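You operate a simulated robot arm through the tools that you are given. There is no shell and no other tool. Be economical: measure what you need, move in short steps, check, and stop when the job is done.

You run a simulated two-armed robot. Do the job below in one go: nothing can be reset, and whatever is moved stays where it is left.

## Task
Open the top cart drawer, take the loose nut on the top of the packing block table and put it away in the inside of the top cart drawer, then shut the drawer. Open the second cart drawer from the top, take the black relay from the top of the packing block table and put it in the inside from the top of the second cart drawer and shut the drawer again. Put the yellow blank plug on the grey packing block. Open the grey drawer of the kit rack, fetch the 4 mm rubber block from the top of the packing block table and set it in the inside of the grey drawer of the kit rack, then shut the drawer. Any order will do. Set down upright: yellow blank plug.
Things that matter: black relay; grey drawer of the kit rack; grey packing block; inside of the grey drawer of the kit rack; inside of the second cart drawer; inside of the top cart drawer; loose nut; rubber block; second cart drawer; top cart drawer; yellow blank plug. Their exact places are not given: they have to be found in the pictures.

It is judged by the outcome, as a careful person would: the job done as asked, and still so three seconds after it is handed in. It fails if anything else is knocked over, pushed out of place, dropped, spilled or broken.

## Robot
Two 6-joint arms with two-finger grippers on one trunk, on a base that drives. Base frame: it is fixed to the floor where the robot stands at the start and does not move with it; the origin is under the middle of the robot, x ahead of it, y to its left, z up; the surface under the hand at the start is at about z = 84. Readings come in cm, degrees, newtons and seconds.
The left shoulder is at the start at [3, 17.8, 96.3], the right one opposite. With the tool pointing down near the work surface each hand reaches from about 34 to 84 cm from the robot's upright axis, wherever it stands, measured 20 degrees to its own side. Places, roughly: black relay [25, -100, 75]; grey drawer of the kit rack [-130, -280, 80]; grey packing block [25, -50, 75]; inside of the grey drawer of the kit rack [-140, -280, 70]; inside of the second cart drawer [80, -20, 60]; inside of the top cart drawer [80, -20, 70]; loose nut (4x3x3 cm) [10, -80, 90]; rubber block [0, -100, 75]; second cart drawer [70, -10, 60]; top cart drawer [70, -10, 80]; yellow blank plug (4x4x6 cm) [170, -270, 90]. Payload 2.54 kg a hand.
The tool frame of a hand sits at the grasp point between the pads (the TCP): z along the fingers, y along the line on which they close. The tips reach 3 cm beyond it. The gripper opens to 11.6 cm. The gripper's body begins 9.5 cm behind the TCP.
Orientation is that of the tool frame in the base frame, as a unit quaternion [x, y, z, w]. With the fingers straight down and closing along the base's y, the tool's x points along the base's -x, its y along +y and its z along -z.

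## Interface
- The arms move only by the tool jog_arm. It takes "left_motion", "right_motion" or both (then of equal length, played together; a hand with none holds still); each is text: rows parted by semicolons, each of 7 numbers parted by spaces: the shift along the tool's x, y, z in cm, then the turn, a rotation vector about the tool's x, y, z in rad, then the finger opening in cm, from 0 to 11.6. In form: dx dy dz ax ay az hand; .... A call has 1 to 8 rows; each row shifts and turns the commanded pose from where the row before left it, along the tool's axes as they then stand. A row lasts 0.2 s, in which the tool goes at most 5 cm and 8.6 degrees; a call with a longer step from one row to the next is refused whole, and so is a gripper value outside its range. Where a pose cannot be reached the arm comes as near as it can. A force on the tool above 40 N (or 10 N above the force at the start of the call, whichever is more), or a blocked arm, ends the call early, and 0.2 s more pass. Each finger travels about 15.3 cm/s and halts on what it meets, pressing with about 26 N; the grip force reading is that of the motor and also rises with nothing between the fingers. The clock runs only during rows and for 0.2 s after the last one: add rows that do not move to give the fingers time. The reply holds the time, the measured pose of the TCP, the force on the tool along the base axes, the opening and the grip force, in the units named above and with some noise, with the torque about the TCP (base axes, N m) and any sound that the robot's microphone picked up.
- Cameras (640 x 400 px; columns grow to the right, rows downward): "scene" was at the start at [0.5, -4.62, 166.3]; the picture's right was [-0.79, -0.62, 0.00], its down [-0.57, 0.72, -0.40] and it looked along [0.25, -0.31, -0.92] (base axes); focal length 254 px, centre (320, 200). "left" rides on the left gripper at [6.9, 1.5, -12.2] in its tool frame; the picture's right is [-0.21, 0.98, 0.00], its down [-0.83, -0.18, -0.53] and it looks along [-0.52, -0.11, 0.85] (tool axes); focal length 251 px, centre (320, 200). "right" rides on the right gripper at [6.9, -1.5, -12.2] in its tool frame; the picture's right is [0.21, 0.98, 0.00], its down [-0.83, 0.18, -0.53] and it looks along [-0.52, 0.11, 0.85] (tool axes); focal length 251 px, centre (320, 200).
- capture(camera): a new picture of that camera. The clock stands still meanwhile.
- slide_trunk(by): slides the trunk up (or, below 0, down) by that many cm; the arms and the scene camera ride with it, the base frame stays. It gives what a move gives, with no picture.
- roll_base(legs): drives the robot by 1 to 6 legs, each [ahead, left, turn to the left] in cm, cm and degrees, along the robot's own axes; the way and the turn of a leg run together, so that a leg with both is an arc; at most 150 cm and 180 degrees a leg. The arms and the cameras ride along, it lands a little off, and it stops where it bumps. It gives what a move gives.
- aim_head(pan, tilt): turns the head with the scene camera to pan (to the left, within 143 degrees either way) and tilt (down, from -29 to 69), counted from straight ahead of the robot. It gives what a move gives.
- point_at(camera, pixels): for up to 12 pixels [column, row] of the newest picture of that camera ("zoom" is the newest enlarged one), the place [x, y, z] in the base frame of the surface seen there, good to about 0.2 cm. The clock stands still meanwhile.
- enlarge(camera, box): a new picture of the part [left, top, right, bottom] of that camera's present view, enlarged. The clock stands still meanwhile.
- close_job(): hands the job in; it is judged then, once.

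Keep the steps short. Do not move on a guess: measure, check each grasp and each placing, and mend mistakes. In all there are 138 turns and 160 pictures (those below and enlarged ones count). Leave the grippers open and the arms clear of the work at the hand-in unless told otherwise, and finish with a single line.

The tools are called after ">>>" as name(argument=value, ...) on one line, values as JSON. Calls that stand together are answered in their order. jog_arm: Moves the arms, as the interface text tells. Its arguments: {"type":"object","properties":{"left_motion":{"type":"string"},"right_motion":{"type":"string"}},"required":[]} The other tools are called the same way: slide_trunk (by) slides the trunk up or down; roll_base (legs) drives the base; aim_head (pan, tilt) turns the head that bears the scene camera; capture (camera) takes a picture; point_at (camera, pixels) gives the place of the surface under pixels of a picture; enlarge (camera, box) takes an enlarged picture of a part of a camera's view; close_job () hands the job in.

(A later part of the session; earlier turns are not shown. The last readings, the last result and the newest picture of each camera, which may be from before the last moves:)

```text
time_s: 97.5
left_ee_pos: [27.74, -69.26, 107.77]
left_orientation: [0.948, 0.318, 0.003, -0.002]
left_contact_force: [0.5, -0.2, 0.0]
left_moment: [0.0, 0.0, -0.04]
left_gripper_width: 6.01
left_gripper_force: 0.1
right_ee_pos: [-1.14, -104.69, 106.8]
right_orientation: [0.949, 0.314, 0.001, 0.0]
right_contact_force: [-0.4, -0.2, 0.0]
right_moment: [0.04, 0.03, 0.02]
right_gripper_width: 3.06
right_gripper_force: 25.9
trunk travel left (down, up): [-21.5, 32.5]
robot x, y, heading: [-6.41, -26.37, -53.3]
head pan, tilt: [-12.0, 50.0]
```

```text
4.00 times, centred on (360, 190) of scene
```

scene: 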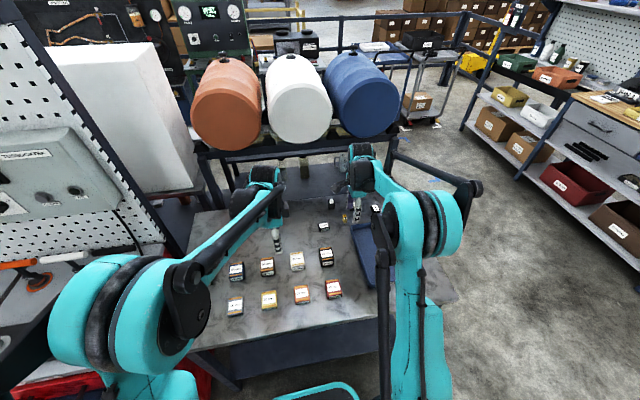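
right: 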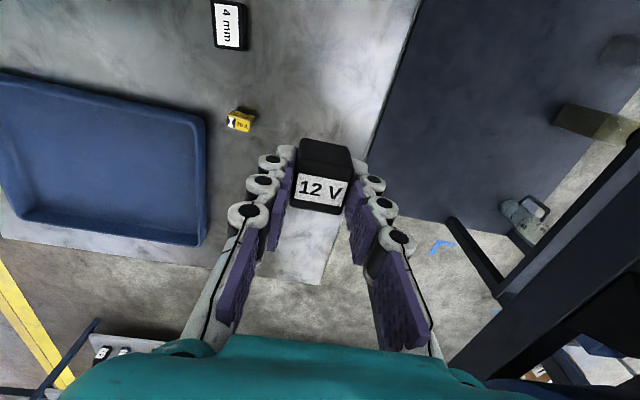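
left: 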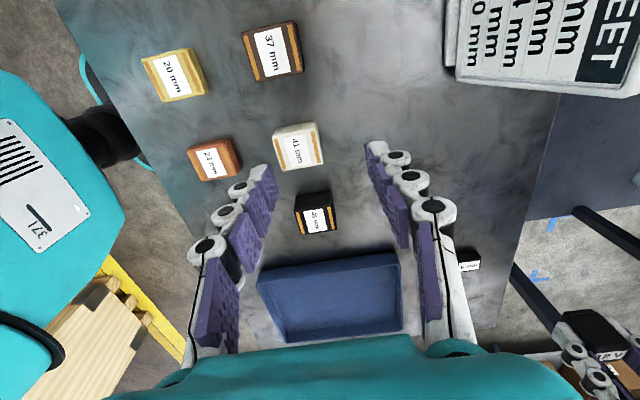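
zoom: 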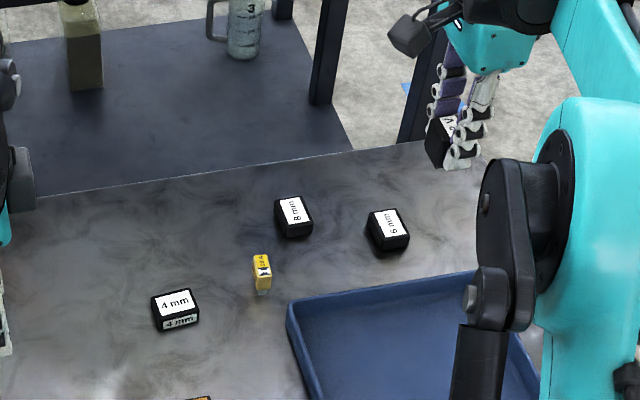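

>>> point_at(camera="zoom", pixels=[[173, 303], [154, 297], [190, 290], [197, 312], [160, 318], [262, 265]])

```text
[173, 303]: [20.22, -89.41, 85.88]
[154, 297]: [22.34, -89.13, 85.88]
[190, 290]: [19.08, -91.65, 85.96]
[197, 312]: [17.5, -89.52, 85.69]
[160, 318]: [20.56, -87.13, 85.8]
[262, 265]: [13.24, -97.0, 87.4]
```

The block's centre is (20.0, -89.4). I move the left hand above it.

>>> jog_arm(left_motion="-3.66 2.28 0 0 0 0 6; -3.66 2.28 0 0 0 0 6; -3.66 2.28 0 0 0 0 6; -3.66 2.28 0 0 0 0 6; -3.66 2.28 0 0 0 0 6; 0 0 4 0 0 0 6; 0 0 4 0 0 0 6; 0 0 0 0 0 0 6")

>>> capture(camera="left")

```text
time_s: 99.3
left_ee_pos: [20.04, -89.52, 99.52]
left_orientation: [0.948, 0.318, 0.004, -0.001]
left_contact_force: [0.4, -0.2, -0.1]
left_moment: [-0.02, -0.02, 0.02]
left_gripper_width: 6.01
left_gripper_force: 0.0
right_ee_pos: [-1.26, -104.61, 106.84]
right_orientation: [0.95, 0.314, 0.0, 0.0]
right_contact_force: [1.0, -0.4, -0.8]
right_moment: [-0.04, -0.02, 0.01]
right_gripper_width: 3.09
right_gripper_force: 26.1
trunk travel left (down, up): [-21.5, 32.5]
robot x, y, heading: [-6.67, -26.18, -53.6]
head pan, tilt: [-12.0, 50.0]
```

```text
96 pictures are left
```

left: 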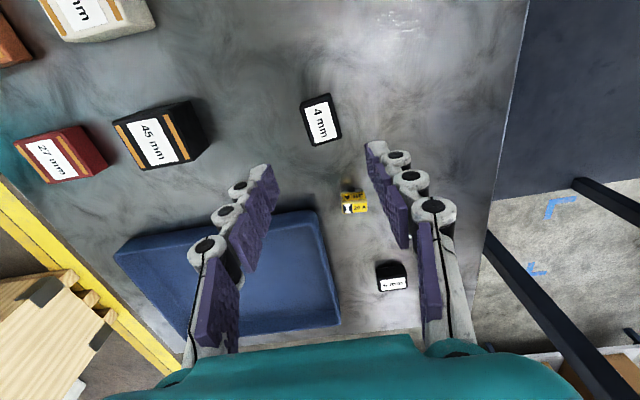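

Centred on the 4 mm block. Descend, grip, lift.

>>> jog_arm(left_motion="0 0 4 0 0 0 6; 0 0 4 0 0 0 6; 0 0 4 0 0 0 6; 0 0 0.2 0 0 0 0; 0 0 0 0 0 0 0; 0 0 0 0 0 0 0; 0 0 -3 0 0 0 0; 0 0 -4 0 0 0 0")

>>> jog_arm(left_motion="0 0 -4 0 0 0 0; 0 0 -4 0 0 0 0; 0 0 -4 0 0 0 0")

>>> capture(camera="left")

```text
time_s: 101.1
left_ee_pos: [20.09, -89.3, 94.34]
left_orientation: [0.948, 0.318, 0.003, -0.002]
left_contact_force: [0.0, 1.0, -0.4]
left_moment: [0.02, 0.0, -0.03]
left_gripper_width: 3.35
left_gripper_force: 26.1
right_ee_pos: [-1.25, -104.67, 106.69]
right_orientation: [0.949, 0.314, -0.001, 0.0]
right_contact_force: [-0.5, 0.5, -1.1]
right_moment: [-0.01, 0.01, 0.01]
right_gripper_width: 3.06
right_gripper_force: 26.3
trunk travel left (down, up): [-21.5, 32.5]
robot x, y, heading: [-6.36, -25.93, -53.6]
head pan, tilt: [-12.0, 50.0]
```

```text
time_s: 101.9
left_ee_pos: [19.9, -89.4, 106.31]
left_orientation: [0.948, 0.319, 0.003, -0.001]
left_contact_force: [0.4, -0.4, -0.1]
left_moment: [-0.03, -0.03, 0.04]
left_gripper_width: 3.27
left_gripper_force: 26.0
right_ee_pos: [-1.3, -104.66, 106.8]
right_orientation: [0.949, 0.314, 0.0, 0.0]
right_contact_force: [0.3, 0.6, -0.7]
right_moment: [0.01, 0.0, -0.03]
right_gripper_width: 3.05
right_gripper_force: 26.3
trunk travel left (down, up): [-21.5, 32.5]
robot x, y, heading: [-6.77, -26.07, -53.7]
head pan, tilt: [-12.0, 50.0]
```

```text
95 pictures are left
```

left: 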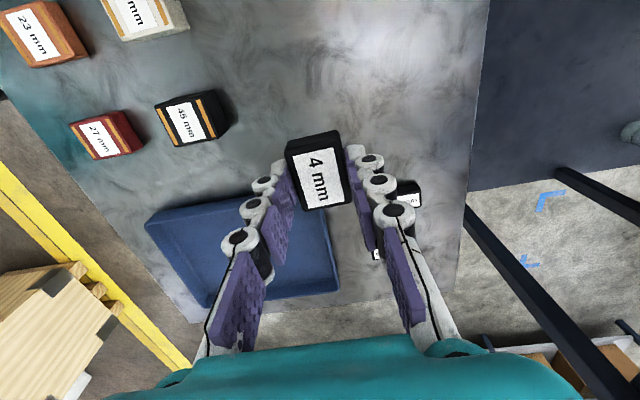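

Block held (3.3 cm). I pull the left arm back and drive to the open second drawer.

>>> jog_arm(left_motion="4 -2.6 0 0 0 0 0; 4 -2.6 0 0 0 0 0; 4 -2.6 0 0 0 0 0; 4 -2.6 0 0 0 0 0; 4 -2.6 0 0 0 0 0; 4 -2.6 0 0 0 0 0", right_motion="3 0 0 0 0 0 0; 3 0 0 0 0 0 0; 3 0 0 0 0 0 0; 3 0 0 0 0 0 0; 3 0 0 0 0 0 0; 3 0 0 0 0 0 0")

>>> roll_base(legs=[[-58, 0, 0], [0, 79, 0], [0, 0, 0.4]])

>>> aim_head(pan=-5, tilt=62)

>>> capture(camera="scene")

>>> capture(camera="right")

```text
time_s: 103.3
left_ee_pos: [29.91, -62.2, 106.39]
left_orientation: [0.948, 0.318, 0.003, -0.001]
left_contact_force: [-0.4, 0.3, -0.6]
left_moment: [-0.06, 0.04, 0.01]
left_gripper_width: 3.27
left_gripper_force: 26.0
right_ee_pos: [13.25, -93.42, 106.69]
right_orientation: [0.95, 0.313, -0.001, 0.0]
right_contact_force: [-0.3, 0.4, 0.1]
right_moment: [-0.03, 0.03, -0.01]
right_gripper_width: 3.08
right_gripper_force: 26.1
trunk travel left (down, up): [-21.5, 32.5]
robot x, y, heading: [-6.17, -26.21, -53.3]
head pan, tilt: [-12.0, 50.0]
```

```text
time_s: 110.8
left_ee_pos: [59.98, 31.88, 106.41]
left_orientation: [0.946, 0.323, 0.004, -0.002]
left_contact_force: [0.0, -0.3, -0.5]
left_moment: [0.03, 0.01, 0.0]
left_gripper_width: 3.25
left_gripper_force: 26.1
right_ee_pos: [43.66, 0.59, 106.61]
right_orientation: [0.948, 0.319, 0.0, 0.0]
right_contact_force: [0.0, 0.0, -1.0]
right_moment: [-0.01, -0.02, 0.01]
right_gripper_width: 3.08
right_gripper_force: 26.2
trunk travel left (down, up): [-21.5, 32.5]
robot x, y, heading: [23.5, 67.68, -52.8]
head pan, tilt: [-12.0, 50.0]
```

```text
time_s: 111.6
left_ee_pos: [60.04, 31.94, 106.43]
left_orientation: [0.946, 0.323, 0.003, -0.002]
left_contact_force: [0.7, 0.0, -0.3]
left_moment: [0.0, 0.02, 0.0]
left_gripper_width: 3.28
left_gripper_force: 26.5
right_ee_pos: [43.78, 0.57, 106.54]
right_orientation: [0.948, 0.319, 0.0, 0.0]
right_contact_force: [-0.6, -0.2, -0.4]
right_moment: [0.02, 0.03, 0.04]
right_gripper_width: 3.09
right_gripper_force: 26.3
trunk travel left (down, up): [-21.5, 32.5]
robot x, y, heading: [23.64, 67.84, -53.1]
head pan, tilt: [-5.0, 62.0]
```

```text
94 pictures are left
```

scene: 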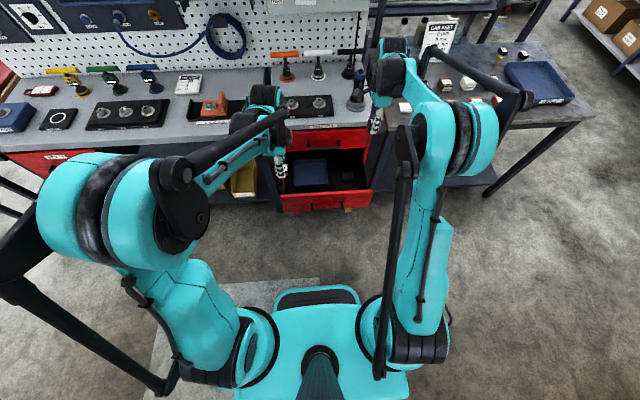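

```text
93 pictures are left
```

right: 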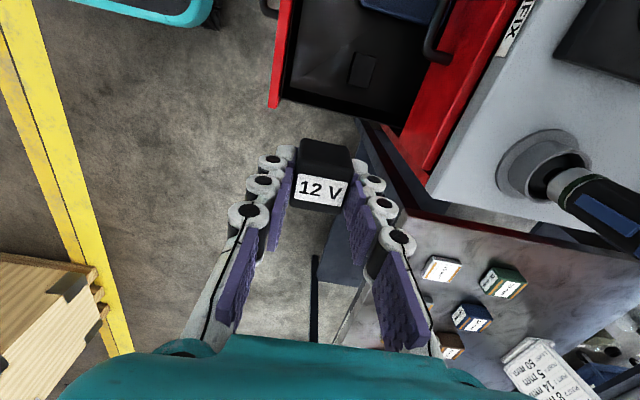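

>>> enlarge(camera="right", box=[270, 0, 430, 130])

>>> point_at(camera="right", pixels=[[362, 68], [350, 82], [372, 84], [350, 55], [375, 57], [310, 60], [325, 90], [320, 40], [360, 15], [345, 105], [395, 110], [282, 60]])

```text
3.08 times, centred on (350, 65) of right
```

zoom: 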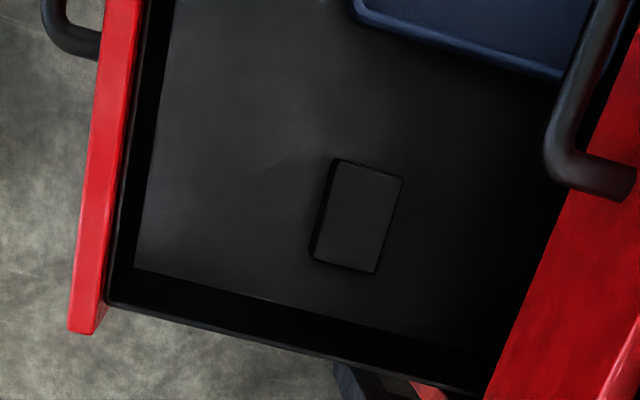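

```text
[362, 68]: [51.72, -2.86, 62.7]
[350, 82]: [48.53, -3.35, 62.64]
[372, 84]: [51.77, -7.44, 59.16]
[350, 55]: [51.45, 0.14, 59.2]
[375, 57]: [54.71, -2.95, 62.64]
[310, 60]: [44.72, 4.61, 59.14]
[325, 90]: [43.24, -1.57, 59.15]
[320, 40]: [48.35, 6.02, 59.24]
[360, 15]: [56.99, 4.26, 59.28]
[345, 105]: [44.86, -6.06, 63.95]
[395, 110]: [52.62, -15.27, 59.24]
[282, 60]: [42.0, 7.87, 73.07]
```

The drawer floor (z≈59.2) is free between the front panel and the dark block. I'll put the relay at about (52.6, 5.4). Trunk down 12, move above the spot, and start down.

>>> slide_trunk(by=-12)

>>> jog_arm(right_motion="3.33 0.51 0 0 0 0 0; 3.33 0.51 0 0 0 0 0; 3.33 0.51 0 0 0 0 0; 0 0 4 0 0 0 0; 0 0 4 0 0 0 0; 0 0 4 0 0 0 0; 0 0 0 0 0 0 0")

>>> capture(camera="right")

>>> capture(camera="scene")

```text
time_s: 113.1
left_ee_pos: [60.16, 31.95, 94.54]
left_orientation: [0.946, 0.323, 0.003, -0.003]
left_contact_force: [0.4, 1.6, 0.1]
left_moment: [0.02, 0.0, 0.02]
left_gripper_width: 3.28
left_gripper_force: 26.6
right_ee_pos: [43.77, 0.55, 94.72]
right_orientation: [0.948, 0.318, 0.001, 0.0]
right_contact_force: [0.4, 0.2, -1.3]
right_moment: [-0.04, 0.02, 0.03]
right_gripper_width: 3.09
right_gripper_force: 25.6
trunk travel left (down, up): [-9.5, 44.5]
robot x, y, heading: [23.44, 68.16, -52.8]
head pan, tilt: [-5.0, 62.0]
```

```text
time_s: 114.7
left_ee_pos: [60.07, 31.94, 94.44]
left_orientation: [0.946, 0.323, 0.003, -0.002]
left_contact_force: [-0.1, 0.0, -1.3]
left_moment: [-0.01, 0.0, 0.01]
left_gripper_width: 3.25
left_gripper_force: 26.2
right_ee_pos: [52.59, 5.55, 82.63]
right_orientation: [0.948, 0.319, 0.0, 0.0]
right_contact_force: [-0.8, 0.4, -0.4]
right_moment: [-0.03, -0.03, -0.02]
right_gripper_width: 3.07
right_gripper_force: 26.2
trunk travel left (down, up): [-9.5, 44.5]
robot x, y, heading: [23.55, 67.68, -52.8]
head pan, tilt: [-5.0, 62.0]
```

```text
91 pictures are left
```

right: 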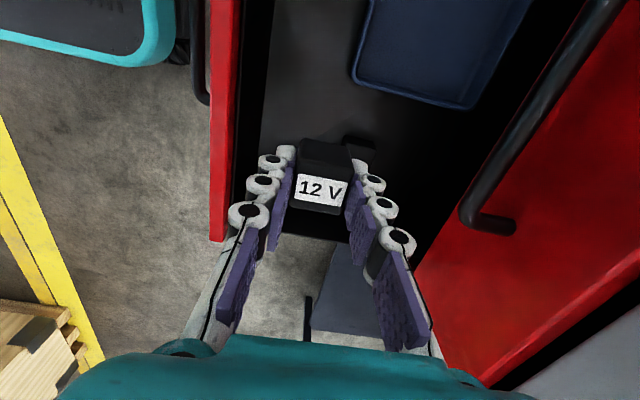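

```text
90 pictures are left
```

scene: 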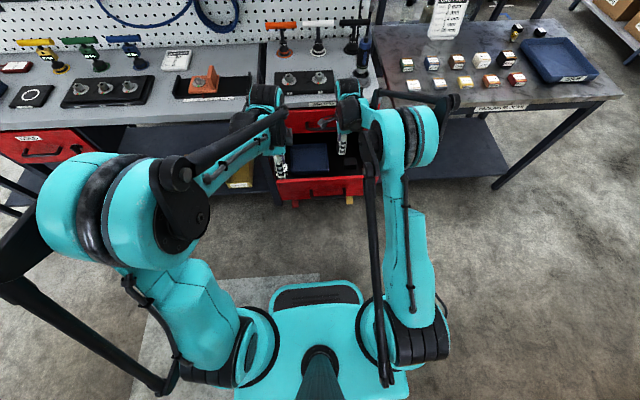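

>>> jog_arm(right_motion="0 0 4 0 0 0 0; 0 0 4 0 0 0 0; 0 0 4 0 0 0 0; 0 0 4 0 0 0 0; 0 0 2.5 0 0 0 0; 0 0 0.6 0 0 0 0")

>>> capture(camera="right")

```text
time_s: 116.1
left_ee_pos: [59.98, 31.81, 94.57]
left_orientation: [0.946, 0.323, 0.002, -0.002]
left_contact_force: [-0.5, 0.5, -0.7]
left_moment: [0.02, 0.02, -0.02]
left_gripper_width: 3.27
left_gripper_force: 26.4
right_ee_pos: [52.49, 5.46, 63.57]
right_orientation: [0.948, 0.319, 0.0, 0.0]
right_contact_force: [-1.1, -0.6, 0.3]
right_moment: [-0.04, 0.02, 0.02]
right_gripper_width: 3.07
right_gripper_force: 26.5
trunk travel left (down, up): [-9.5, 44.5]
robot x, y, heading: [23.34, 67.56, -52.9]
head pan, tilt: [-5.0, 62.0]
```

```text
89 pictures are left
```

right: 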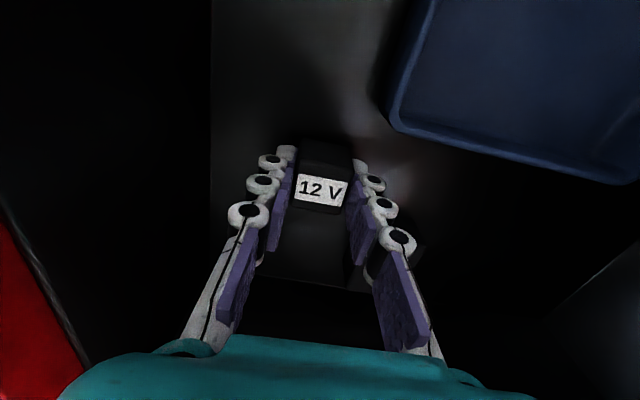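

>>> jog_arm(right_motion="0 0 0.35 0 0 0 0; 0 0 0 0 0 0 4.4; 0 0 0 0 0 0 4.4; 0 0 -3 0 0 0 4.4; 0 0 -4 0 0 0 4.4; 0 0 -4 0 0 0 4.4; 0 0 -4 0 0 0 4.4; 0 0 -4 0 0 0 4.4")

>>> capture(camera="right")

```text
time_s: 117.9
left_ee_pos: [59.91, 31.96, 94.48]
left_orientation: [0.946, 0.323, 0.003, -0.002]
left_contact_force: [0.1, 0.2, 0.7]
left_moment: [-0.02, 0.0, 0.0]
left_gripper_width: 3.27
left_gripper_force: 26.0
right_ee_pos: [52.37, 5.64, 82.12]
right_orientation: [0.948, 0.319, 0.001, -0.001]
right_contact_force: [-0.3, 0.3, 0.1]
right_moment: [-0.02, -0.04, 0.02]
right_gripper_width: 4.39
right_gripper_force: 0.1
trunk travel left (down, up): [-9.5, 44.5]
robot x, y, heading: [23.5, 67.77, -53.0]
head pan, tilt: [-5.0, 62.0]
```

```text
88 pictures are left
```

right: 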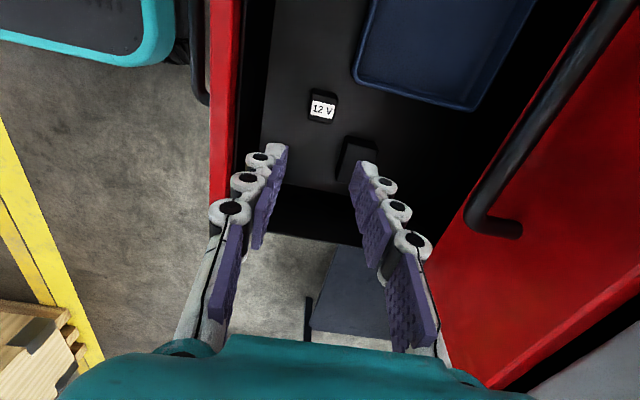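

The relay stands in the drawer. To close it, I raise the right hand, back up, and pitch it 45°.

>>> jog_arm(right_motion="0 0 -4 0 0 0 4.4; 0 0 -4 0 0 0 2; 0 0 -4 0 0 0 0; 0 0 0 0 0 0 0")

>>> roll_base(legs=[[-20, -1, -0.5]])

>>> jog_arm(right_motion="0 0 0 -0.127 0 0 0; 0 0 0 -0.127 0 0 0; 0 0 0 -0.127 0 0 0; 0 0 0 -0.127 0 0 0; 0 0 0 -0.127 0 0 0; 0 0 0 -0.127 0 0 0")

>>> slide_trunk(by=-9)

>>> capture(camera="right")

```text
time_s: 118.9
left_ee_pos: [59.99, 31.85, 94.42]
left_orientation: [0.946, 0.323, 0.003, -0.002]
left_contact_force: [-0.3, 0.4, -0.5]
left_moment: [0.05, -0.01, -0.03]
left_gripper_width: 3.28
left_gripper_force: 26.4
right_ee_pos: [52.59, 5.69, 94.44]
right_orientation: [0.948, 0.319, 0.0, 0.0]
right_contact_force: [-0.1, -1.2, -1.3]
right_moment: [0.01, -0.01, 0.0]
right_gripper_width: 0.01
right_gripper_force: 25.7
trunk travel left (down, up): [-9.5, 44.5]
robot x, y, heading: [23.38, 67.67, -52.8]
head pan, tilt: [-5.0, 62.0]
```

```text
time_s: 120.5
left_ee_pos: [46.45, 47.64, 94.57]
left_orientation: [0.948, 0.32, 0.002, -0.001]
left_contact_force: [-1.3, -0.6, 0.1]
left_moment: [-0.03, -0.02, -0.01]
left_gripper_width: 3.26
left_gripper_force: 25.7
right_ee_pos: [38.88, 21.41, 94.33]
right_orientation: [0.949, 0.317, 0.0, 0.001]
right_contact_force: [0.2, -0.4, -0.1]
right_moment: [-0.05, -0.03, -0.05]
right_gripper_width: 0.0
right_gripper_force: 25.7
trunk travel left (down, up): [-9.5, 44.5]
robot x, y, heading: [10.33, 83.66, -53.6]
head pan, tilt: [-5.0, 62.0]
```

```text
time_s: 121.9
left_ee_pos: [46.59, 47.53, 94.52]
left_orientation: [0.947, 0.32, 0.003, -0.003]
left_contact_force: [0.8, -0.2, -0.1]
left_moment: [0.02, 0.0, 0.0]
left_gripper_width: 3.25
left_gripper_force: 25.5
right_ee_pos: [38.9, 21.28, 94.3]
right_orientation: [0.88, 0.292, 0.118, 0.354]
right_contact_force: [-0.3, -0.3, -0.6]
right_moment: [-0.02, 0.0, -0.01]
right_gripper_width: 0.01
right_gripper_force: 25.8
trunk travel left (down, up): [-9.5, 44.5]
robot x, y, heading: [10.31, 83.88, -53.7]
head pan, tilt: [-5.0, 62.0]
```

```text
time_s: 123.2
left_ee_pos: [46.56, 47.48, 85.45]
left_orientation: [0.948, 0.319, 0.003, -0.002]
left_contact_force: [-0.5, -1.0, -0.8]
left_moment: [0.0, -0.02, 0.0]
left_gripper_width: 3.27
left_gripper_force: 26.2
right_ee_pos: [38.86, 21.27, 85.28]
right_orientation: [0.881, 0.293, 0.118, 0.353]
right_contact_force: [0.6, 0.3, -0.6]
right_moment: [0.01, 0.02, 0.0]
right_gripper_width: 0.01
right_gripper_force: 26.1
trunk travel left (down, up): [-0.5, 53.5]
robot x, y, heading: [10.19, 83.48, -53.3]
head pan, tilt: [-5.0, 62.0]
```

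```text
87 pictures are left
```

right: 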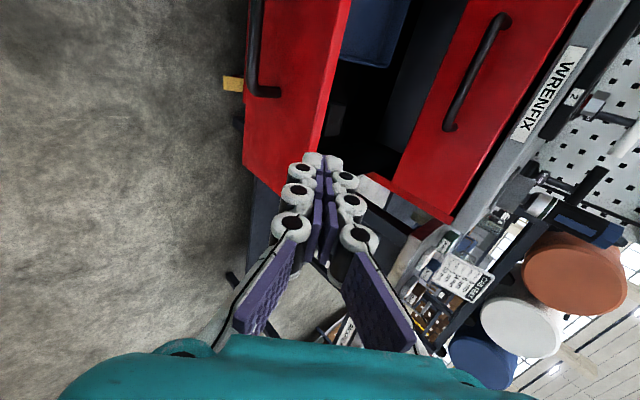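

>>> jog_arm(right_motion="0.9 -1.67 3 0 0 0 0; 0.9 -1.67 3 0 0 0 0; 0.9 -1.67 3 0 0 0 0; 0.9 -1.67 3 0 0 0 0")

>>> capture(camera="right")

```text
time_s: 124.2
left_ee_pos: [46.59, 47.48, 85.4]
left_orientation: [0.947, 0.32, 0.003, -0.002]
left_contact_force: [0.2, 0.2, -0.4]
left_moment: [0.01, 0.01, 0.0]
left_gripper_width: 3.25
left_gripper_force: 26.2
right_ee_pos: [43.82, 20.83, 71.95]
right_orientation: [0.881, 0.293, 0.118, 0.352]
right_contact_force: [1.0, -0.6, 0.7]
right_moment: [0.0, 0.0, 0.0]
right_gripper_width: 0.03
right_gripper_force: 25.7
trunk travel left (down, up): [-0.5, 53.5]
robot x, y, heading: [10.31, 83.87, -53.3]
head pan, tilt: [-5.0, 62.0]
```

```text
86 pictures are left
```

right: 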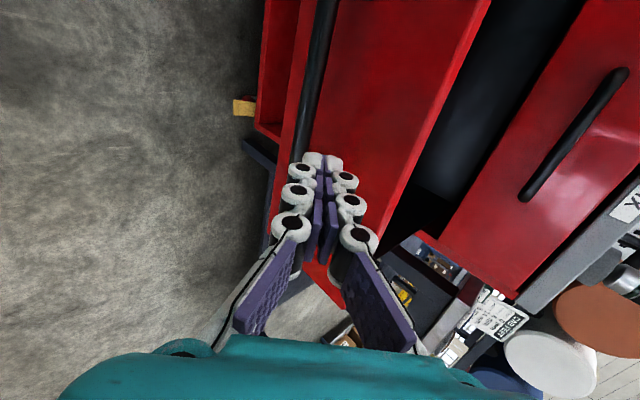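

I shift 4.5 cm right, clear of the handles, then push by driving ahead.

>>> jog_arm(right_motion="-4.5 0 0 0 0 0 0")

>>> roll_base(legs=[[23, 0, 0]])

>>> roll_base(legs=[[7, 0, 0]])

>>> capture(camera="right")

```text
time_s: 124.6
left_ee_pos: [46.62, 47.52, 85.39]
left_orientation: [0.948, 0.32, 0.003, -0.002]
left_contact_force: [0.5, 0.1, -0.1]
left_moment: [0.01, 0.02, 0.0]
left_gripper_width: 3.25
left_gripper_force: 25.8
right_ee_pos: [40.3, 17.87, 72.04]
right_orientation: [0.881, 0.293, 0.119, 0.353]
right_contact_force: [0.8, 0.2, 1.0]
right_moment: [0.02, 0.0, 0.02]
right_gripper_width: 0.0
right_gripper_force: 26.5
trunk travel left (down, up): [-0.5, 53.5]
robot x, y, heading: [10.18, 83.66, -53.2]
head pan, tilt: [-5.0, 62.0]
```

```text
time_s: 126.3
left_ee_pos: [60.52, 28.9, 85.4]
left_orientation: [0.948, 0.32, 0.002, -0.002]
left_contact_force: [-0.3, -0.2, -1.0]
left_moment: [0.01, 0.02, 0.0]
left_gripper_width: 3.25
left_gripper_force: 25.8
right_ee_pos: [54.31, -0.79, 72.07]
right_orientation: [0.881, 0.294, 0.117, 0.352]
right_contact_force: [0.5, -0.3, -0.5]
right_moment: [0.02, -0.01, -0.02]
right_gripper_width: 0.0
right_gripper_force: 26.5
trunk travel left (down, up): [-0.5, 53.5]
robot x, y, heading: [24.3, 64.98, -53.1]
head pan, tilt: [-5.0, 62.0]
```

```text
time_s: 127.4
left_ee_pos: [64.38, 23.69, 85.41]
left_orientation: [0.947, 0.321, 0.002, -0.001]
left_contact_force: [-0.1, -0.5, 0.2]
left_moment: [0.02, -0.03, -0.03]
left_gripper_width: 3.26
left_gripper_force: 26.1
right_ee_pos: [57.81, -5.69, 71.97]
right_orientation: [0.883, 0.293, 0.115, 0.349]
right_contact_force: [0.5, -0.3, -0.8]
right_moment: [-0.01, 0.03, 0.01]
right_gripper_width: 0.0
right_gripper_force: 26.4
trunk travel left (down, up): [-0.5, 53.5]
robot x, y, heading: [27.99, 60.08, -53.0]
head pan, tilt: [-5.0, 62.0]
stopped in leg 1: the force on the tool passed its limit at 56 N (the readings are from after the stop); the commanded pose is now the measured one
```

```text
85 pictures are left
```

right: 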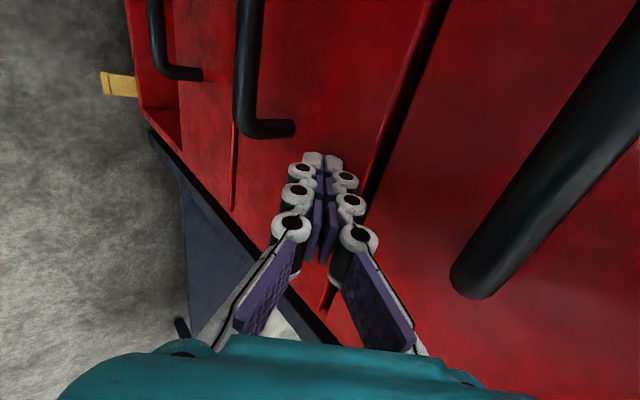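

>>> point_at(camera="right", pixels=[[330, 60], [360, 40], [490, 60], [520, 80], [205, 50], [200, 110]])

>>> roll_base(legs=[[-25, 0, 0]])

>>> enlarge(camera="scene", box=[240, 100, 400, 200])

```text
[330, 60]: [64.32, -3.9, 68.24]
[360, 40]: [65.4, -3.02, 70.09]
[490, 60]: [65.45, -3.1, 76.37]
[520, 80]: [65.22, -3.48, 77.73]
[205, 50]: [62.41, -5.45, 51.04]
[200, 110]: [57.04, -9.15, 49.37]
```

```text
time_s: 129.2
left_ee_pos: [49.56, 43.85, 85.57]
left_orientation: [0.947, 0.321, 0.002, -0.001]
left_contact_force: [-0.1, 0.7, -0.5]
left_moment: [-0.05, -0.02, -0.02]
left_gripper_width: 3.25
left_gripper_force: 26.2
right_ee_pos: [43.03, 14.41, 71.98]
right_orientation: [0.882, 0.294, 0.116, 0.349]
right_contact_force: [-0.2, 0.7, -0.4]
right_moment: [0.01, 0.0, 0.0]
right_gripper_width: 0.0
right_gripper_force: 25.7
trunk travel left (down, up): [-0.5, 53.5]
robot x, y, heading: [13.28, 80.03, -52.9]
head pan, tilt: [-5.0, 62.0]
```

```text
4.00 times, centred on (320, 150) of scene
```

zoom: 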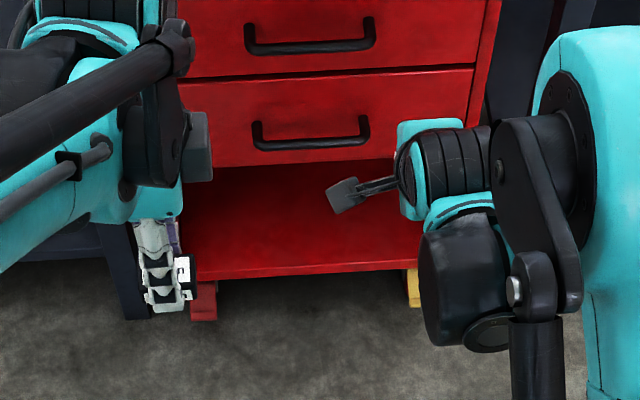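

All three fronts are flush: the second drawer is shut. Next the kit rack. I raise the trunk, look toward it and measure the route.

>>> slide_trunk(by=25)

>>> aim_head(pan=-62, tilt=25)

>>> capture(camera="scene")

>>> aim_head(pan=-110, tilt=35)

>>> capture(camera="scene")

```text
time_s: 131.8
left_ee_pos: [49.56, 43.8, 110.44]
left_orientation: [0.947, 0.322, 0.003, 0.0]
left_contact_force: [-0.9, -0.2, -0.1]
left_moment: [0.02, 0.01, -0.01]
left_gripper_width: 3.28
left_gripper_force: 26.3
right_ee_pos: [43.11, 14.53, 96.86]
right_orientation: [0.882, 0.293, 0.117, 0.35]
right_contact_force: [0.5, 1.1, -0.3]
right_moment: [-0.01, 0.0, 0.0]
right_gripper_width: 0.02
right_gripper_force: 25.9
trunk travel left (down, up): [-25.5, 28.5]
robot x, y, heading: [13.18, 79.71, -53.1]
head pan, tilt: [-5.0, 62.0]
```

```text
time_s: 133.1
left_ee_pos: [49.55, 43.74, 110.46]
left_orientation: [0.947, 0.321, 0.003, -0.001]
left_contact_force: [-0.2, 0.0, 0.2]
left_moment: [0.0, 0.03, 0.03]
left_gripper_width: 3.27
left_gripper_force: 26.5
right_ee_pos: [43.11, 14.48, 96.96]
right_orientation: [0.882, 0.294, 0.117, 0.349]
right_contact_force: [-0.4, -0.2, 0.1]
right_moment: [0.04, 0.01, 0.01]
right_gripper_width: 0.0
right_gripper_force: 26.0
trunk travel left (down, up): [-25.5, 28.5]
robot x, y, heading: [13.23, 79.99, -53.4]
head pan, tilt: [-62.0, 25.0]
```

```text
83 pictures are left
```

scene: 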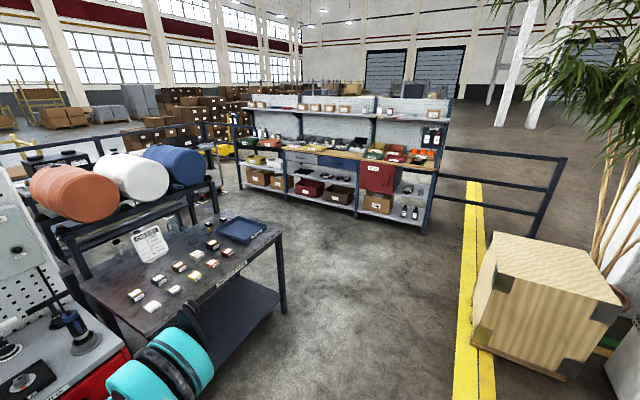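

```text
time_s: 134.2
left_ee_pos: [49.56, 43.75, 110.45]
left_orientation: [0.947, 0.322, 0.003, -0.001]
left_contact_force: [0.8, 0.5, -1.0]
left_moment: [0.01, 0.04, 0.0]
left_gripper_width: 3.24
left_gripper_force: 26.2
right_ee_pos: [43.23, 14.36, 96.91]
right_orientation: [0.882, 0.294, 0.117, 0.349]
right_contact_force: [-0.4, -1.0, 0.3]
right_moment: [-0.01, -0.02, 0.0]
right_gripper_width: 0.01
right_gripper_force: 26.2
trunk travel left (down, up): [-25.5, 28.5]
robot x, y, heading: [13.26, 79.78, -53.3]
head pan, tilt: [-110.0, 35.0]
```

```text
82 pictures are left
```

scene: 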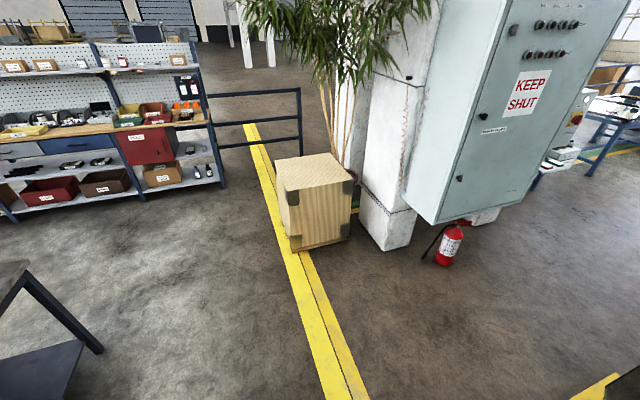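

>>> point_at(camera="scene", pixels=[[298, 250], [278, 195], [25, 150], [75, 143], [120, 135], [200, 125], [222, 186], [100, 350], [30, 205], [300, 300], [345, 238]])

```text
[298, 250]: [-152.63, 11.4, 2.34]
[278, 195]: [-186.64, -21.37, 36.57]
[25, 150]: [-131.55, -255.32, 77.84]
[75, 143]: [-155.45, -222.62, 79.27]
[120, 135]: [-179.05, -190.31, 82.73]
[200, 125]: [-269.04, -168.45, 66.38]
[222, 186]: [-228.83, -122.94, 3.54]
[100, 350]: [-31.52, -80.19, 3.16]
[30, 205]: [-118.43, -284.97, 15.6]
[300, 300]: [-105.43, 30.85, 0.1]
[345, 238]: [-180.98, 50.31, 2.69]
```

The rack front is parallel to the robot's sideways line; the grey drawer front is near (-125, -265). The route: a bit ahead, sideways past the table, turn right 90°, then sideways along the rack.

>>> roll_base(legs=[[14, 0, 0], [0, -150, 0], [0, -60, 0], [0, 0, -90], [0, 110, 0]])

>>> aim_head(pan=15, tilt=30)

>>> capture(camera="scene")

```text
time_s: 154.5
left_ee_pos: [-112.66, -180.42, 110.39]
left_orientation: [0.902, -0.432, 0.002, 0.001]
left_contact_force: [0.3, 0.6, -0.3]
left_moment: [0.05, -0.02, -0.04]
left_gripper_width: 3.25
left_gripper_force: 26.4
right_ee_pos: [-142.09, -174.72, 96.91]
right_orientation: [0.836, -0.407, -0.161, 0.331]
right_contact_force: [-0.8, 0.4, -0.6]
right_moment: [-0.01, 0.01, -0.01]
right_gripper_width: 0.01
right_gripper_force: 26.2
trunk travel left (down, up): [-25.5, 28.5]
robot x, y, heading: [-77.43, -143.35, -141.7]
head pan, tilt: [-110.0, 35.0]
```

```text
time_s: 156.5
left_ee_pos: [-112.6, -180.47, 110.52]
left_orientation: [0.902, -0.432, 0.004, 0.001]
left_contact_force: [0.0, 0.6, -1.3]
left_moment: [0.0, -0.04, 0.0]
left_gripper_width: 3.28
left_gripper_force: 26.4
right_ee_pos: [-142.19, -174.87, 96.91]
right_orientation: [0.836, -0.406, -0.161, 0.331]
right_contact_force: [-0.7, 0.7, -0.5]
right_moment: [0.01, 0.02, 0.01]
right_gripper_width: 0.0
right_gripper_force: 25.9
trunk travel left (down, up): [-25.5, 28.5]
robot x, y, heading: [-77.31, -143.22, -141.8]
head pan, tilt: [15.0, 30.0]
```

```text
81 pictures are left
```

scene: 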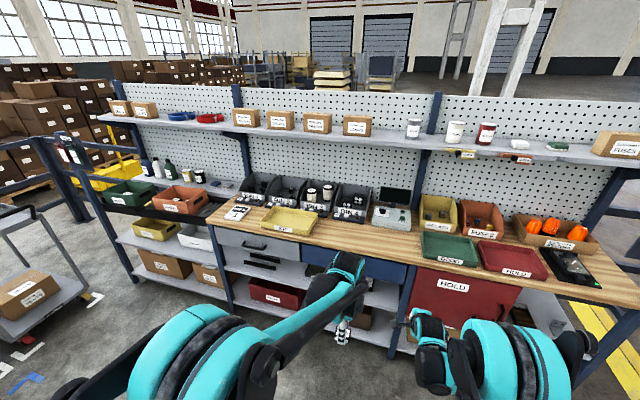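

The grey drawer with its handle shows at (255,243). I enlarge and measure.

>>> enlarge(camera="scene", box=[190, 200, 350, 300])

>>> point_at(camera="zoom", pixels=[[112, 117], [450, 185], [205, 176], [255, 184], [305, 180], [150, 215], [400, 225], [250, 160], [95, 85], [300, 110]])

```text
4.00 times, centred on (270, 250) of scene
```

zoom: 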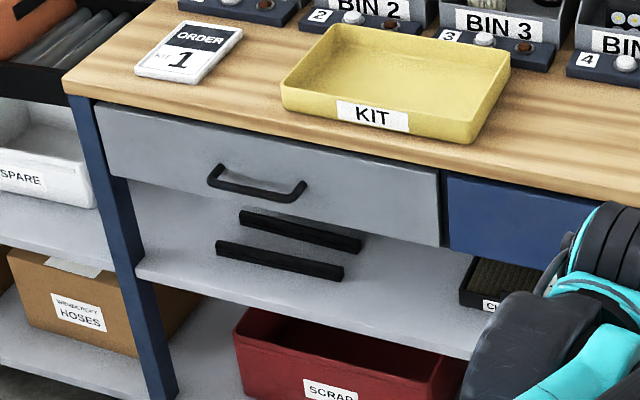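

```text
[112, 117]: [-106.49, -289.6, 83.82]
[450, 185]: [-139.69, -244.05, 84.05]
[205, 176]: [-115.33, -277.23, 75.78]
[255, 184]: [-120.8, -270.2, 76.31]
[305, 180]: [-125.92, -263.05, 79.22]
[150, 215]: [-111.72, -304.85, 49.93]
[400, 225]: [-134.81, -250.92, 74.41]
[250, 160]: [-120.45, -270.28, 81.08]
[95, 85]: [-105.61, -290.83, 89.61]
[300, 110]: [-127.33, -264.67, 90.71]
```

>>> point_at(camera="scene", pixels=[[85, 300], [45, 230], [25, 370], [90, 300], [65, 250]])

>>> roll_base(legs=[[0, 0, -1.7], [0, 60, 0]])

>>> capture(camera="scene")

>>> capture(camera="right")

```text
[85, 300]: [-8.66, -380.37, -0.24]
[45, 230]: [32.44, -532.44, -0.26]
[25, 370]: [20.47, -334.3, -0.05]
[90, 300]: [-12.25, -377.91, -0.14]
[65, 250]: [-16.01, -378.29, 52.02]
```

```text
time_s: 160.3
left_ee_pos: [-77.88, -228.42, 110.5]
left_orientation: [0.894, -0.449, 0.002, 0.001]
left_contact_force: [0.4, -0.3, -0.4]
left_moment: [0.02, 0.01, 0.01]
left_gripper_width: 3.26
left_gripper_force: 25.9
right_ee_pos: [-107.15, -221.52, 96.91]
right_orientation: [0.829, -0.422, -0.167, 0.328]
right_contact_force: [0.8, -0.1, 0.7]
right_moment: [0.04, 0.01, -0.02]
right_gripper_width: 0.01
right_gripper_force: 25.9
trunk travel left (down, up): [-25.5, 28.5]
robot x, y, heading: [-41.39, -192.23, -143.7]
head pan, tilt: [15.0, 30.0]
```

```text
79 pictures are left
```

scene: 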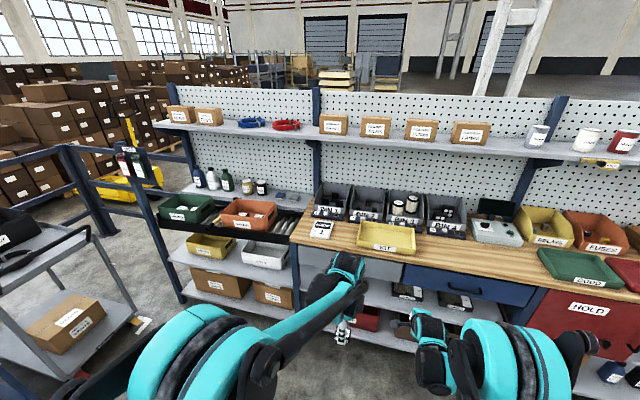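

```text
78 pictures are left
```

right: 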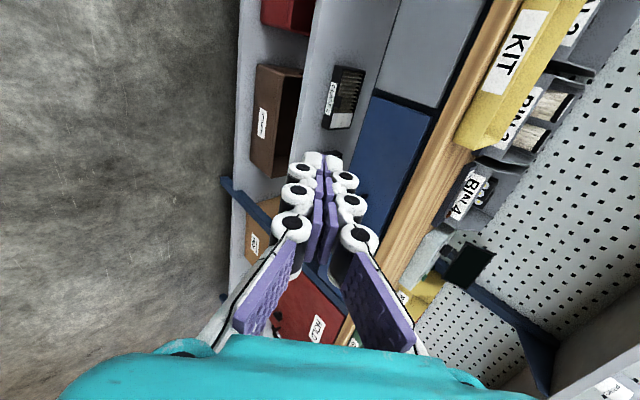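

>>> roll_base(legs=[[0, 20, 0]])

>>> slide_trunk(by=-10)

>>> jog_arm(left_motion="4 0 0 0 0 0 0; 4 0 0 0 0 0 0; 3 0 0 0 0 0 0", right_motion="3.4 0 0 0 0 0 3; 3.4 0 0 0 0 0 3; 3.4 0 0 0 0 0 3")

>>> capture(camera="right")

```text
time_s: 161.9
left_ee_pos: [-66.17, -244.66, 110.54]
left_orientation: [0.893, -0.45, 0.003, 0.001]
left_contact_force: [-0.3, -0.1, -0.5]
left_moment: [0.01, 0.03, 0.0]
left_gripper_width: 3.25
left_gripper_force: 26.0
right_ee_pos: [-95.3, -237.55, 96.98]
right_orientation: [0.829, -0.422, -0.167, 0.327]
right_contact_force: [0.3, -1.0, 0.0]
right_moment: [0.03, 0.0, -0.02]
right_gripper_width: 0.0
right_gripper_force: 26.1
trunk travel left (down, up): [-25.5, 28.5]
robot x, y, heading: [-29.12, -208.67, -144.1]
head pan, tilt: [15.0, 30.0]
```

```text
time_s: 163.3
left_ee_pos: [-66.21, -244.49, 100.5]
left_orientation: [0.893, -0.45, 0.003, 0.002]
left_contact_force: [0.4, -0.5, -0.5]
left_moment: [0.04, 0.0, 0.02]
left_gripper_width: 3.28
left_gripper_force: 25.4
right_ee_pos: [-95.33, -237.63, 86.99]
right_orientation: [0.828, -0.422, -0.167, 0.328]
right_contact_force: [-0.7, -0.1, 0.0]
right_moment: [-0.01, 0.01, 0.0]
right_gripper_width: 0.0
right_gripper_force: 25.9
trunk travel left (down, up): [-15.5, 38.5]
robot x, y, heading: [-29.27, -208.7, -144.2]
head pan, tilt: [15.0, 30.0]
```

```text
time_s: 164.1
left_ee_pos: [-59.61, -253.55, 100.56]
left_orientation: [0.893, -0.45, 0.003, 0.0]
left_contact_force: [0.8, -0.5, 0.4]
left_moment: [0.02, -0.01, -0.04]
left_gripper_width: 3.25
left_gripper_force: 25.8
right_ee_pos: [-89.41, -245.86, 86.84]
right_orientation: [0.828, -0.423, -0.168, 0.327]
right_contact_force: [0.5, -0.5, 0.0]
right_moment: [0.02, 0.02, -0.04]
right_gripper_width: 2.96
right_gripper_force: 0.0
trunk travel left (down, up): [-15.5, 38.5]
robot x, y, heading: [-29.73, -208.6, -144.1]
head pan, tilt: [15.0, 30.0]
```

```text
77 pictures are left
```

right: 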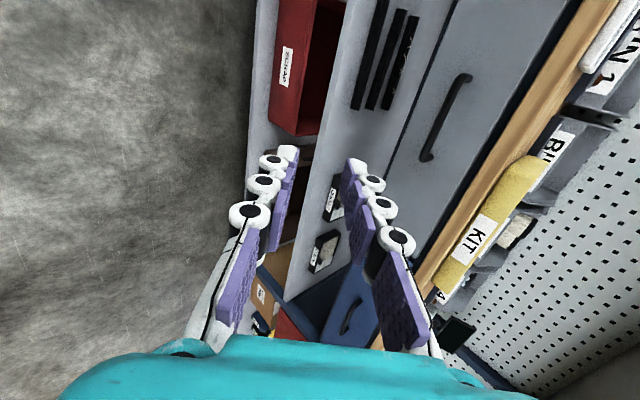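

>>> enlarge(camera="right", box=[380, 40, 540, 180])

>>> point_at(camera="right", pixels=[[458, 82], [445, 105], [438, 125], [430, 143], [468, 75], [425, 157], [480, 100], [410, 120]])

```text
2.86 times, centred on (460, 110) of right
```

zoom: 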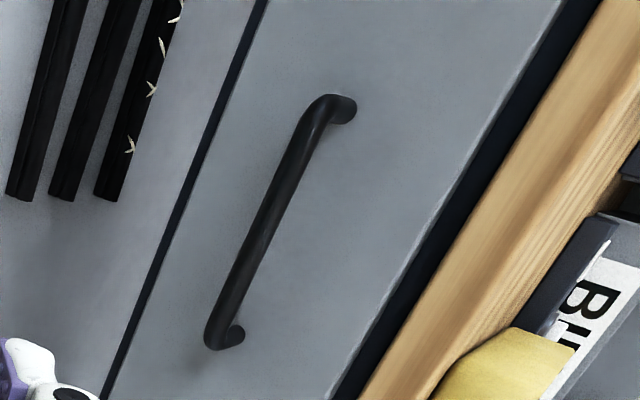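

```text
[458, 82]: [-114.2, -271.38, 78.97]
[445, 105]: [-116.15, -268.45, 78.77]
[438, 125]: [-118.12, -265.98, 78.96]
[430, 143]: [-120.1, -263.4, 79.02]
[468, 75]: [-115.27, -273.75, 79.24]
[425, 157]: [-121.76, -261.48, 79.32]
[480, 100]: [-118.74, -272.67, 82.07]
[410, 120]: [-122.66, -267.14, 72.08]
```

The bar runs between (-114,-271) and (-120,-263) at z≈78.8. I drive 24 cm closer and re-measure from there.

>>> roll_base(legs=[[24, 0, 0.5]])

>>> capture(camera="right")

```text
time_s: 165.8
left_ee_pos: [-78.85, -268.1, 100.46]
left_orientation: [0.895, -0.446, 0.002, 0.001]
left_contact_force: [-0.3, -0.7, -0.1]
left_moment: [0.01, -0.03, 0.0]
left_gripper_width: 3.25
left_gripper_force: 26.0
right_ee_pos: [-108.66, -260.49, 86.77]
right_orientation: [0.831, -0.418, -0.166, 0.328]
right_contact_force: [-0.8, -0.6, -0.2]
right_moment: [-0.01, 0.0, 0.0]
right_gripper_width: 3.0
right_gripper_force: 0.0
trunk travel left (down, up): [-15.5, 38.5]
robot x, y, heading: [-48.98, -222.75, -143.5]
head pan, tilt: [15.0, 30.0]
```

```text
75 pictures are left
```

right: 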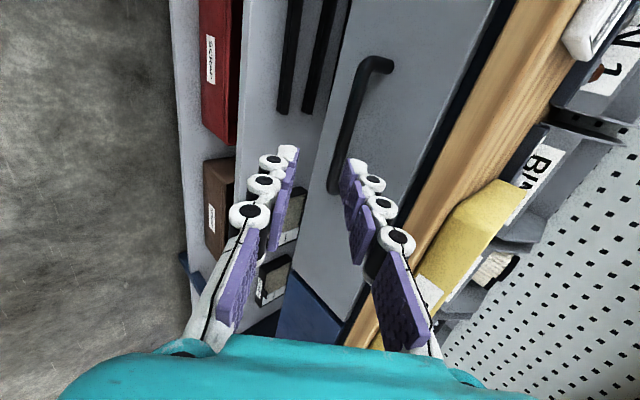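

>>> jog_arm(right_motion="0 2.6 0 0 0 0 3; 0 0 3.2 0 0 0 3; 0 0 3.2 0 0 0 3; 0 0 3.2 0 0 0 3; 0 0 3.1 0 0 0 3; 0 0 0 0 0 0 3")

>>> capture(camera="right")

```text
time_s: 167.2
left_ee_pos: [-78.75, -267.91, 100.53]
left_orientation: [0.895, -0.447, 0.002, 0.001]
left_contact_force: [0.6, 0.7, 0.2]
left_moment: [-0.01, -0.02, 0.01]
left_gripper_width: 3.28
left_gripper_force: 25.8
right_ee_pos: [-117.09, -266.8, 79.15]
right_orientation: [0.83, -0.418, -0.166, 0.329]
right_contact_force: [-0.8, 0.9, 0.2]
right_moment: [0.0, 0.01, -0.01]
right_gripper_width: 3.0
right_gripper_force: 0.1
trunk travel left (down, up): [-15.5, 38.5]
robot x, y, heading: [-49.03, -222.99, -143.5]
head pan, tilt: [15.0, 30.0]
```

```text
74 pictures are left
```

right: 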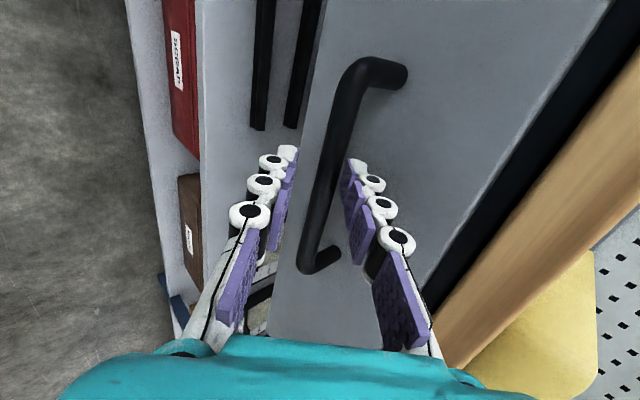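

The bar is between the fingers. I grip and pull with the base.

>>> jog_arm(right_motion="0 0 0 0 0 0 0; 0 0 0 0 0 0 0; 0 0 0 0 0 0 0")

>>> roll_base(legs=[[-12, 0, 0]])

>>> roll_base(legs=[[-12, 0, 0]])

>>> capture(camera="scene")

```text
time_s: 168.1
left_ee_pos: [-78.71, -267.88, 100.52]
left_orientation: [0.895, -0.447, 0.002, 0.001]
left_contact_force: [0.9, -0.2, -0.3]
left_moment: [0.01, -0.03, 0.0]
left_gripper_width: 3.27
left_gripper_force: 25.8
right_ee_pos: [-117.11, -266.8, 79.35]
right_orientation: [0.83, -0.419, -0.166, 0.33]
right_contact_force: [-1.6, 0.2, 14.0]
right_moment: [0.0, 0.12, 0.14]
right_gripper_width: 1.25
right_gripper_force: 39.5
trunk travel left (down, up): [-15.5, 38.5]
robot x, y, heading: [-48.87, -222.87, -143.8]
head pan, tilt: [15.0, 30.0]
```

```text
time_s: 168.8
left_ee_pos: [-78.22, -267.45, 100.46]
left_orientation: [0.896, -0.445, 0.002, 0.001]
left_contact_force: [0.5, 0.4, -0.6]
left_moment: [0.0, -0.02, 0.04]
left_gripper_width: 3.25
left_gripper_force: 25.6
right_ee_pos: [-116.56, -266.41, 79.33]
right_orientation: [0.829, -0.418, -0.167, 0.331]
right_contact_force: [1.6, 0.8, -3.8]
right_moment: [-0.07, -0.11, 0.18]
right_gripper_width: 1.26
right_gripper_force: 39.5
trunk travel left (down, up): [-15.5, 38.5]
robot x, y, heading: [-48.53, -222.54, -143.4]
head pan, tilt: [15.0, 30.0]
stopped in leg 1: the force on the tool passed its limit at 42 N (the readings are from after the stop); the commanded pose is now the measured one
```

```text
time_s: 170.1
left_ee_pos: [-68.47, -260.28, 100.5]
left_orientation: [0.895, -0.447, 0.002, 0.002]
left_contact_force: [0.6, 0.1, -0.4]
left_moment: [-0.01, 0.01, 0.01]
left_gripper_width: 3.3
left_gripper_force: 26.3
right_ee_pos: [-106.62, -259.26, 79.42]
right_orientation: [0.83, -0.418, -0.167, 0.331]
right_contact_force: [2.4, -0.3, -9.2]
right_moment: [0.13, -0.02, 0.0]
right_gripper_width: 1.25
right_gripper_force: 40.0
trunk travel left (down, up): [-15.5, 38.5]
robot x, y, heading: [-38.38, -215.3, -143.9]
head pan, tilt: [15.0, 30.0]
```

```text
73 pictures are left
```

scene: 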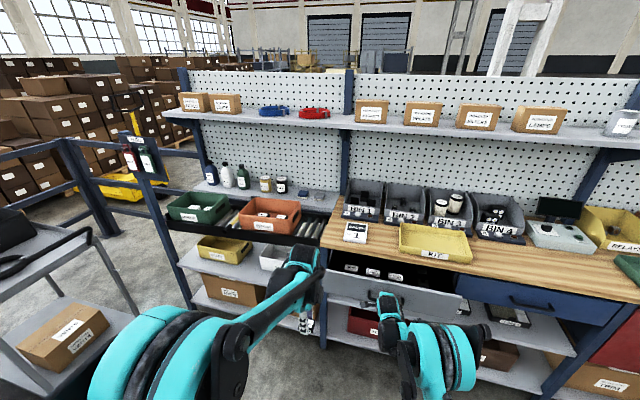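

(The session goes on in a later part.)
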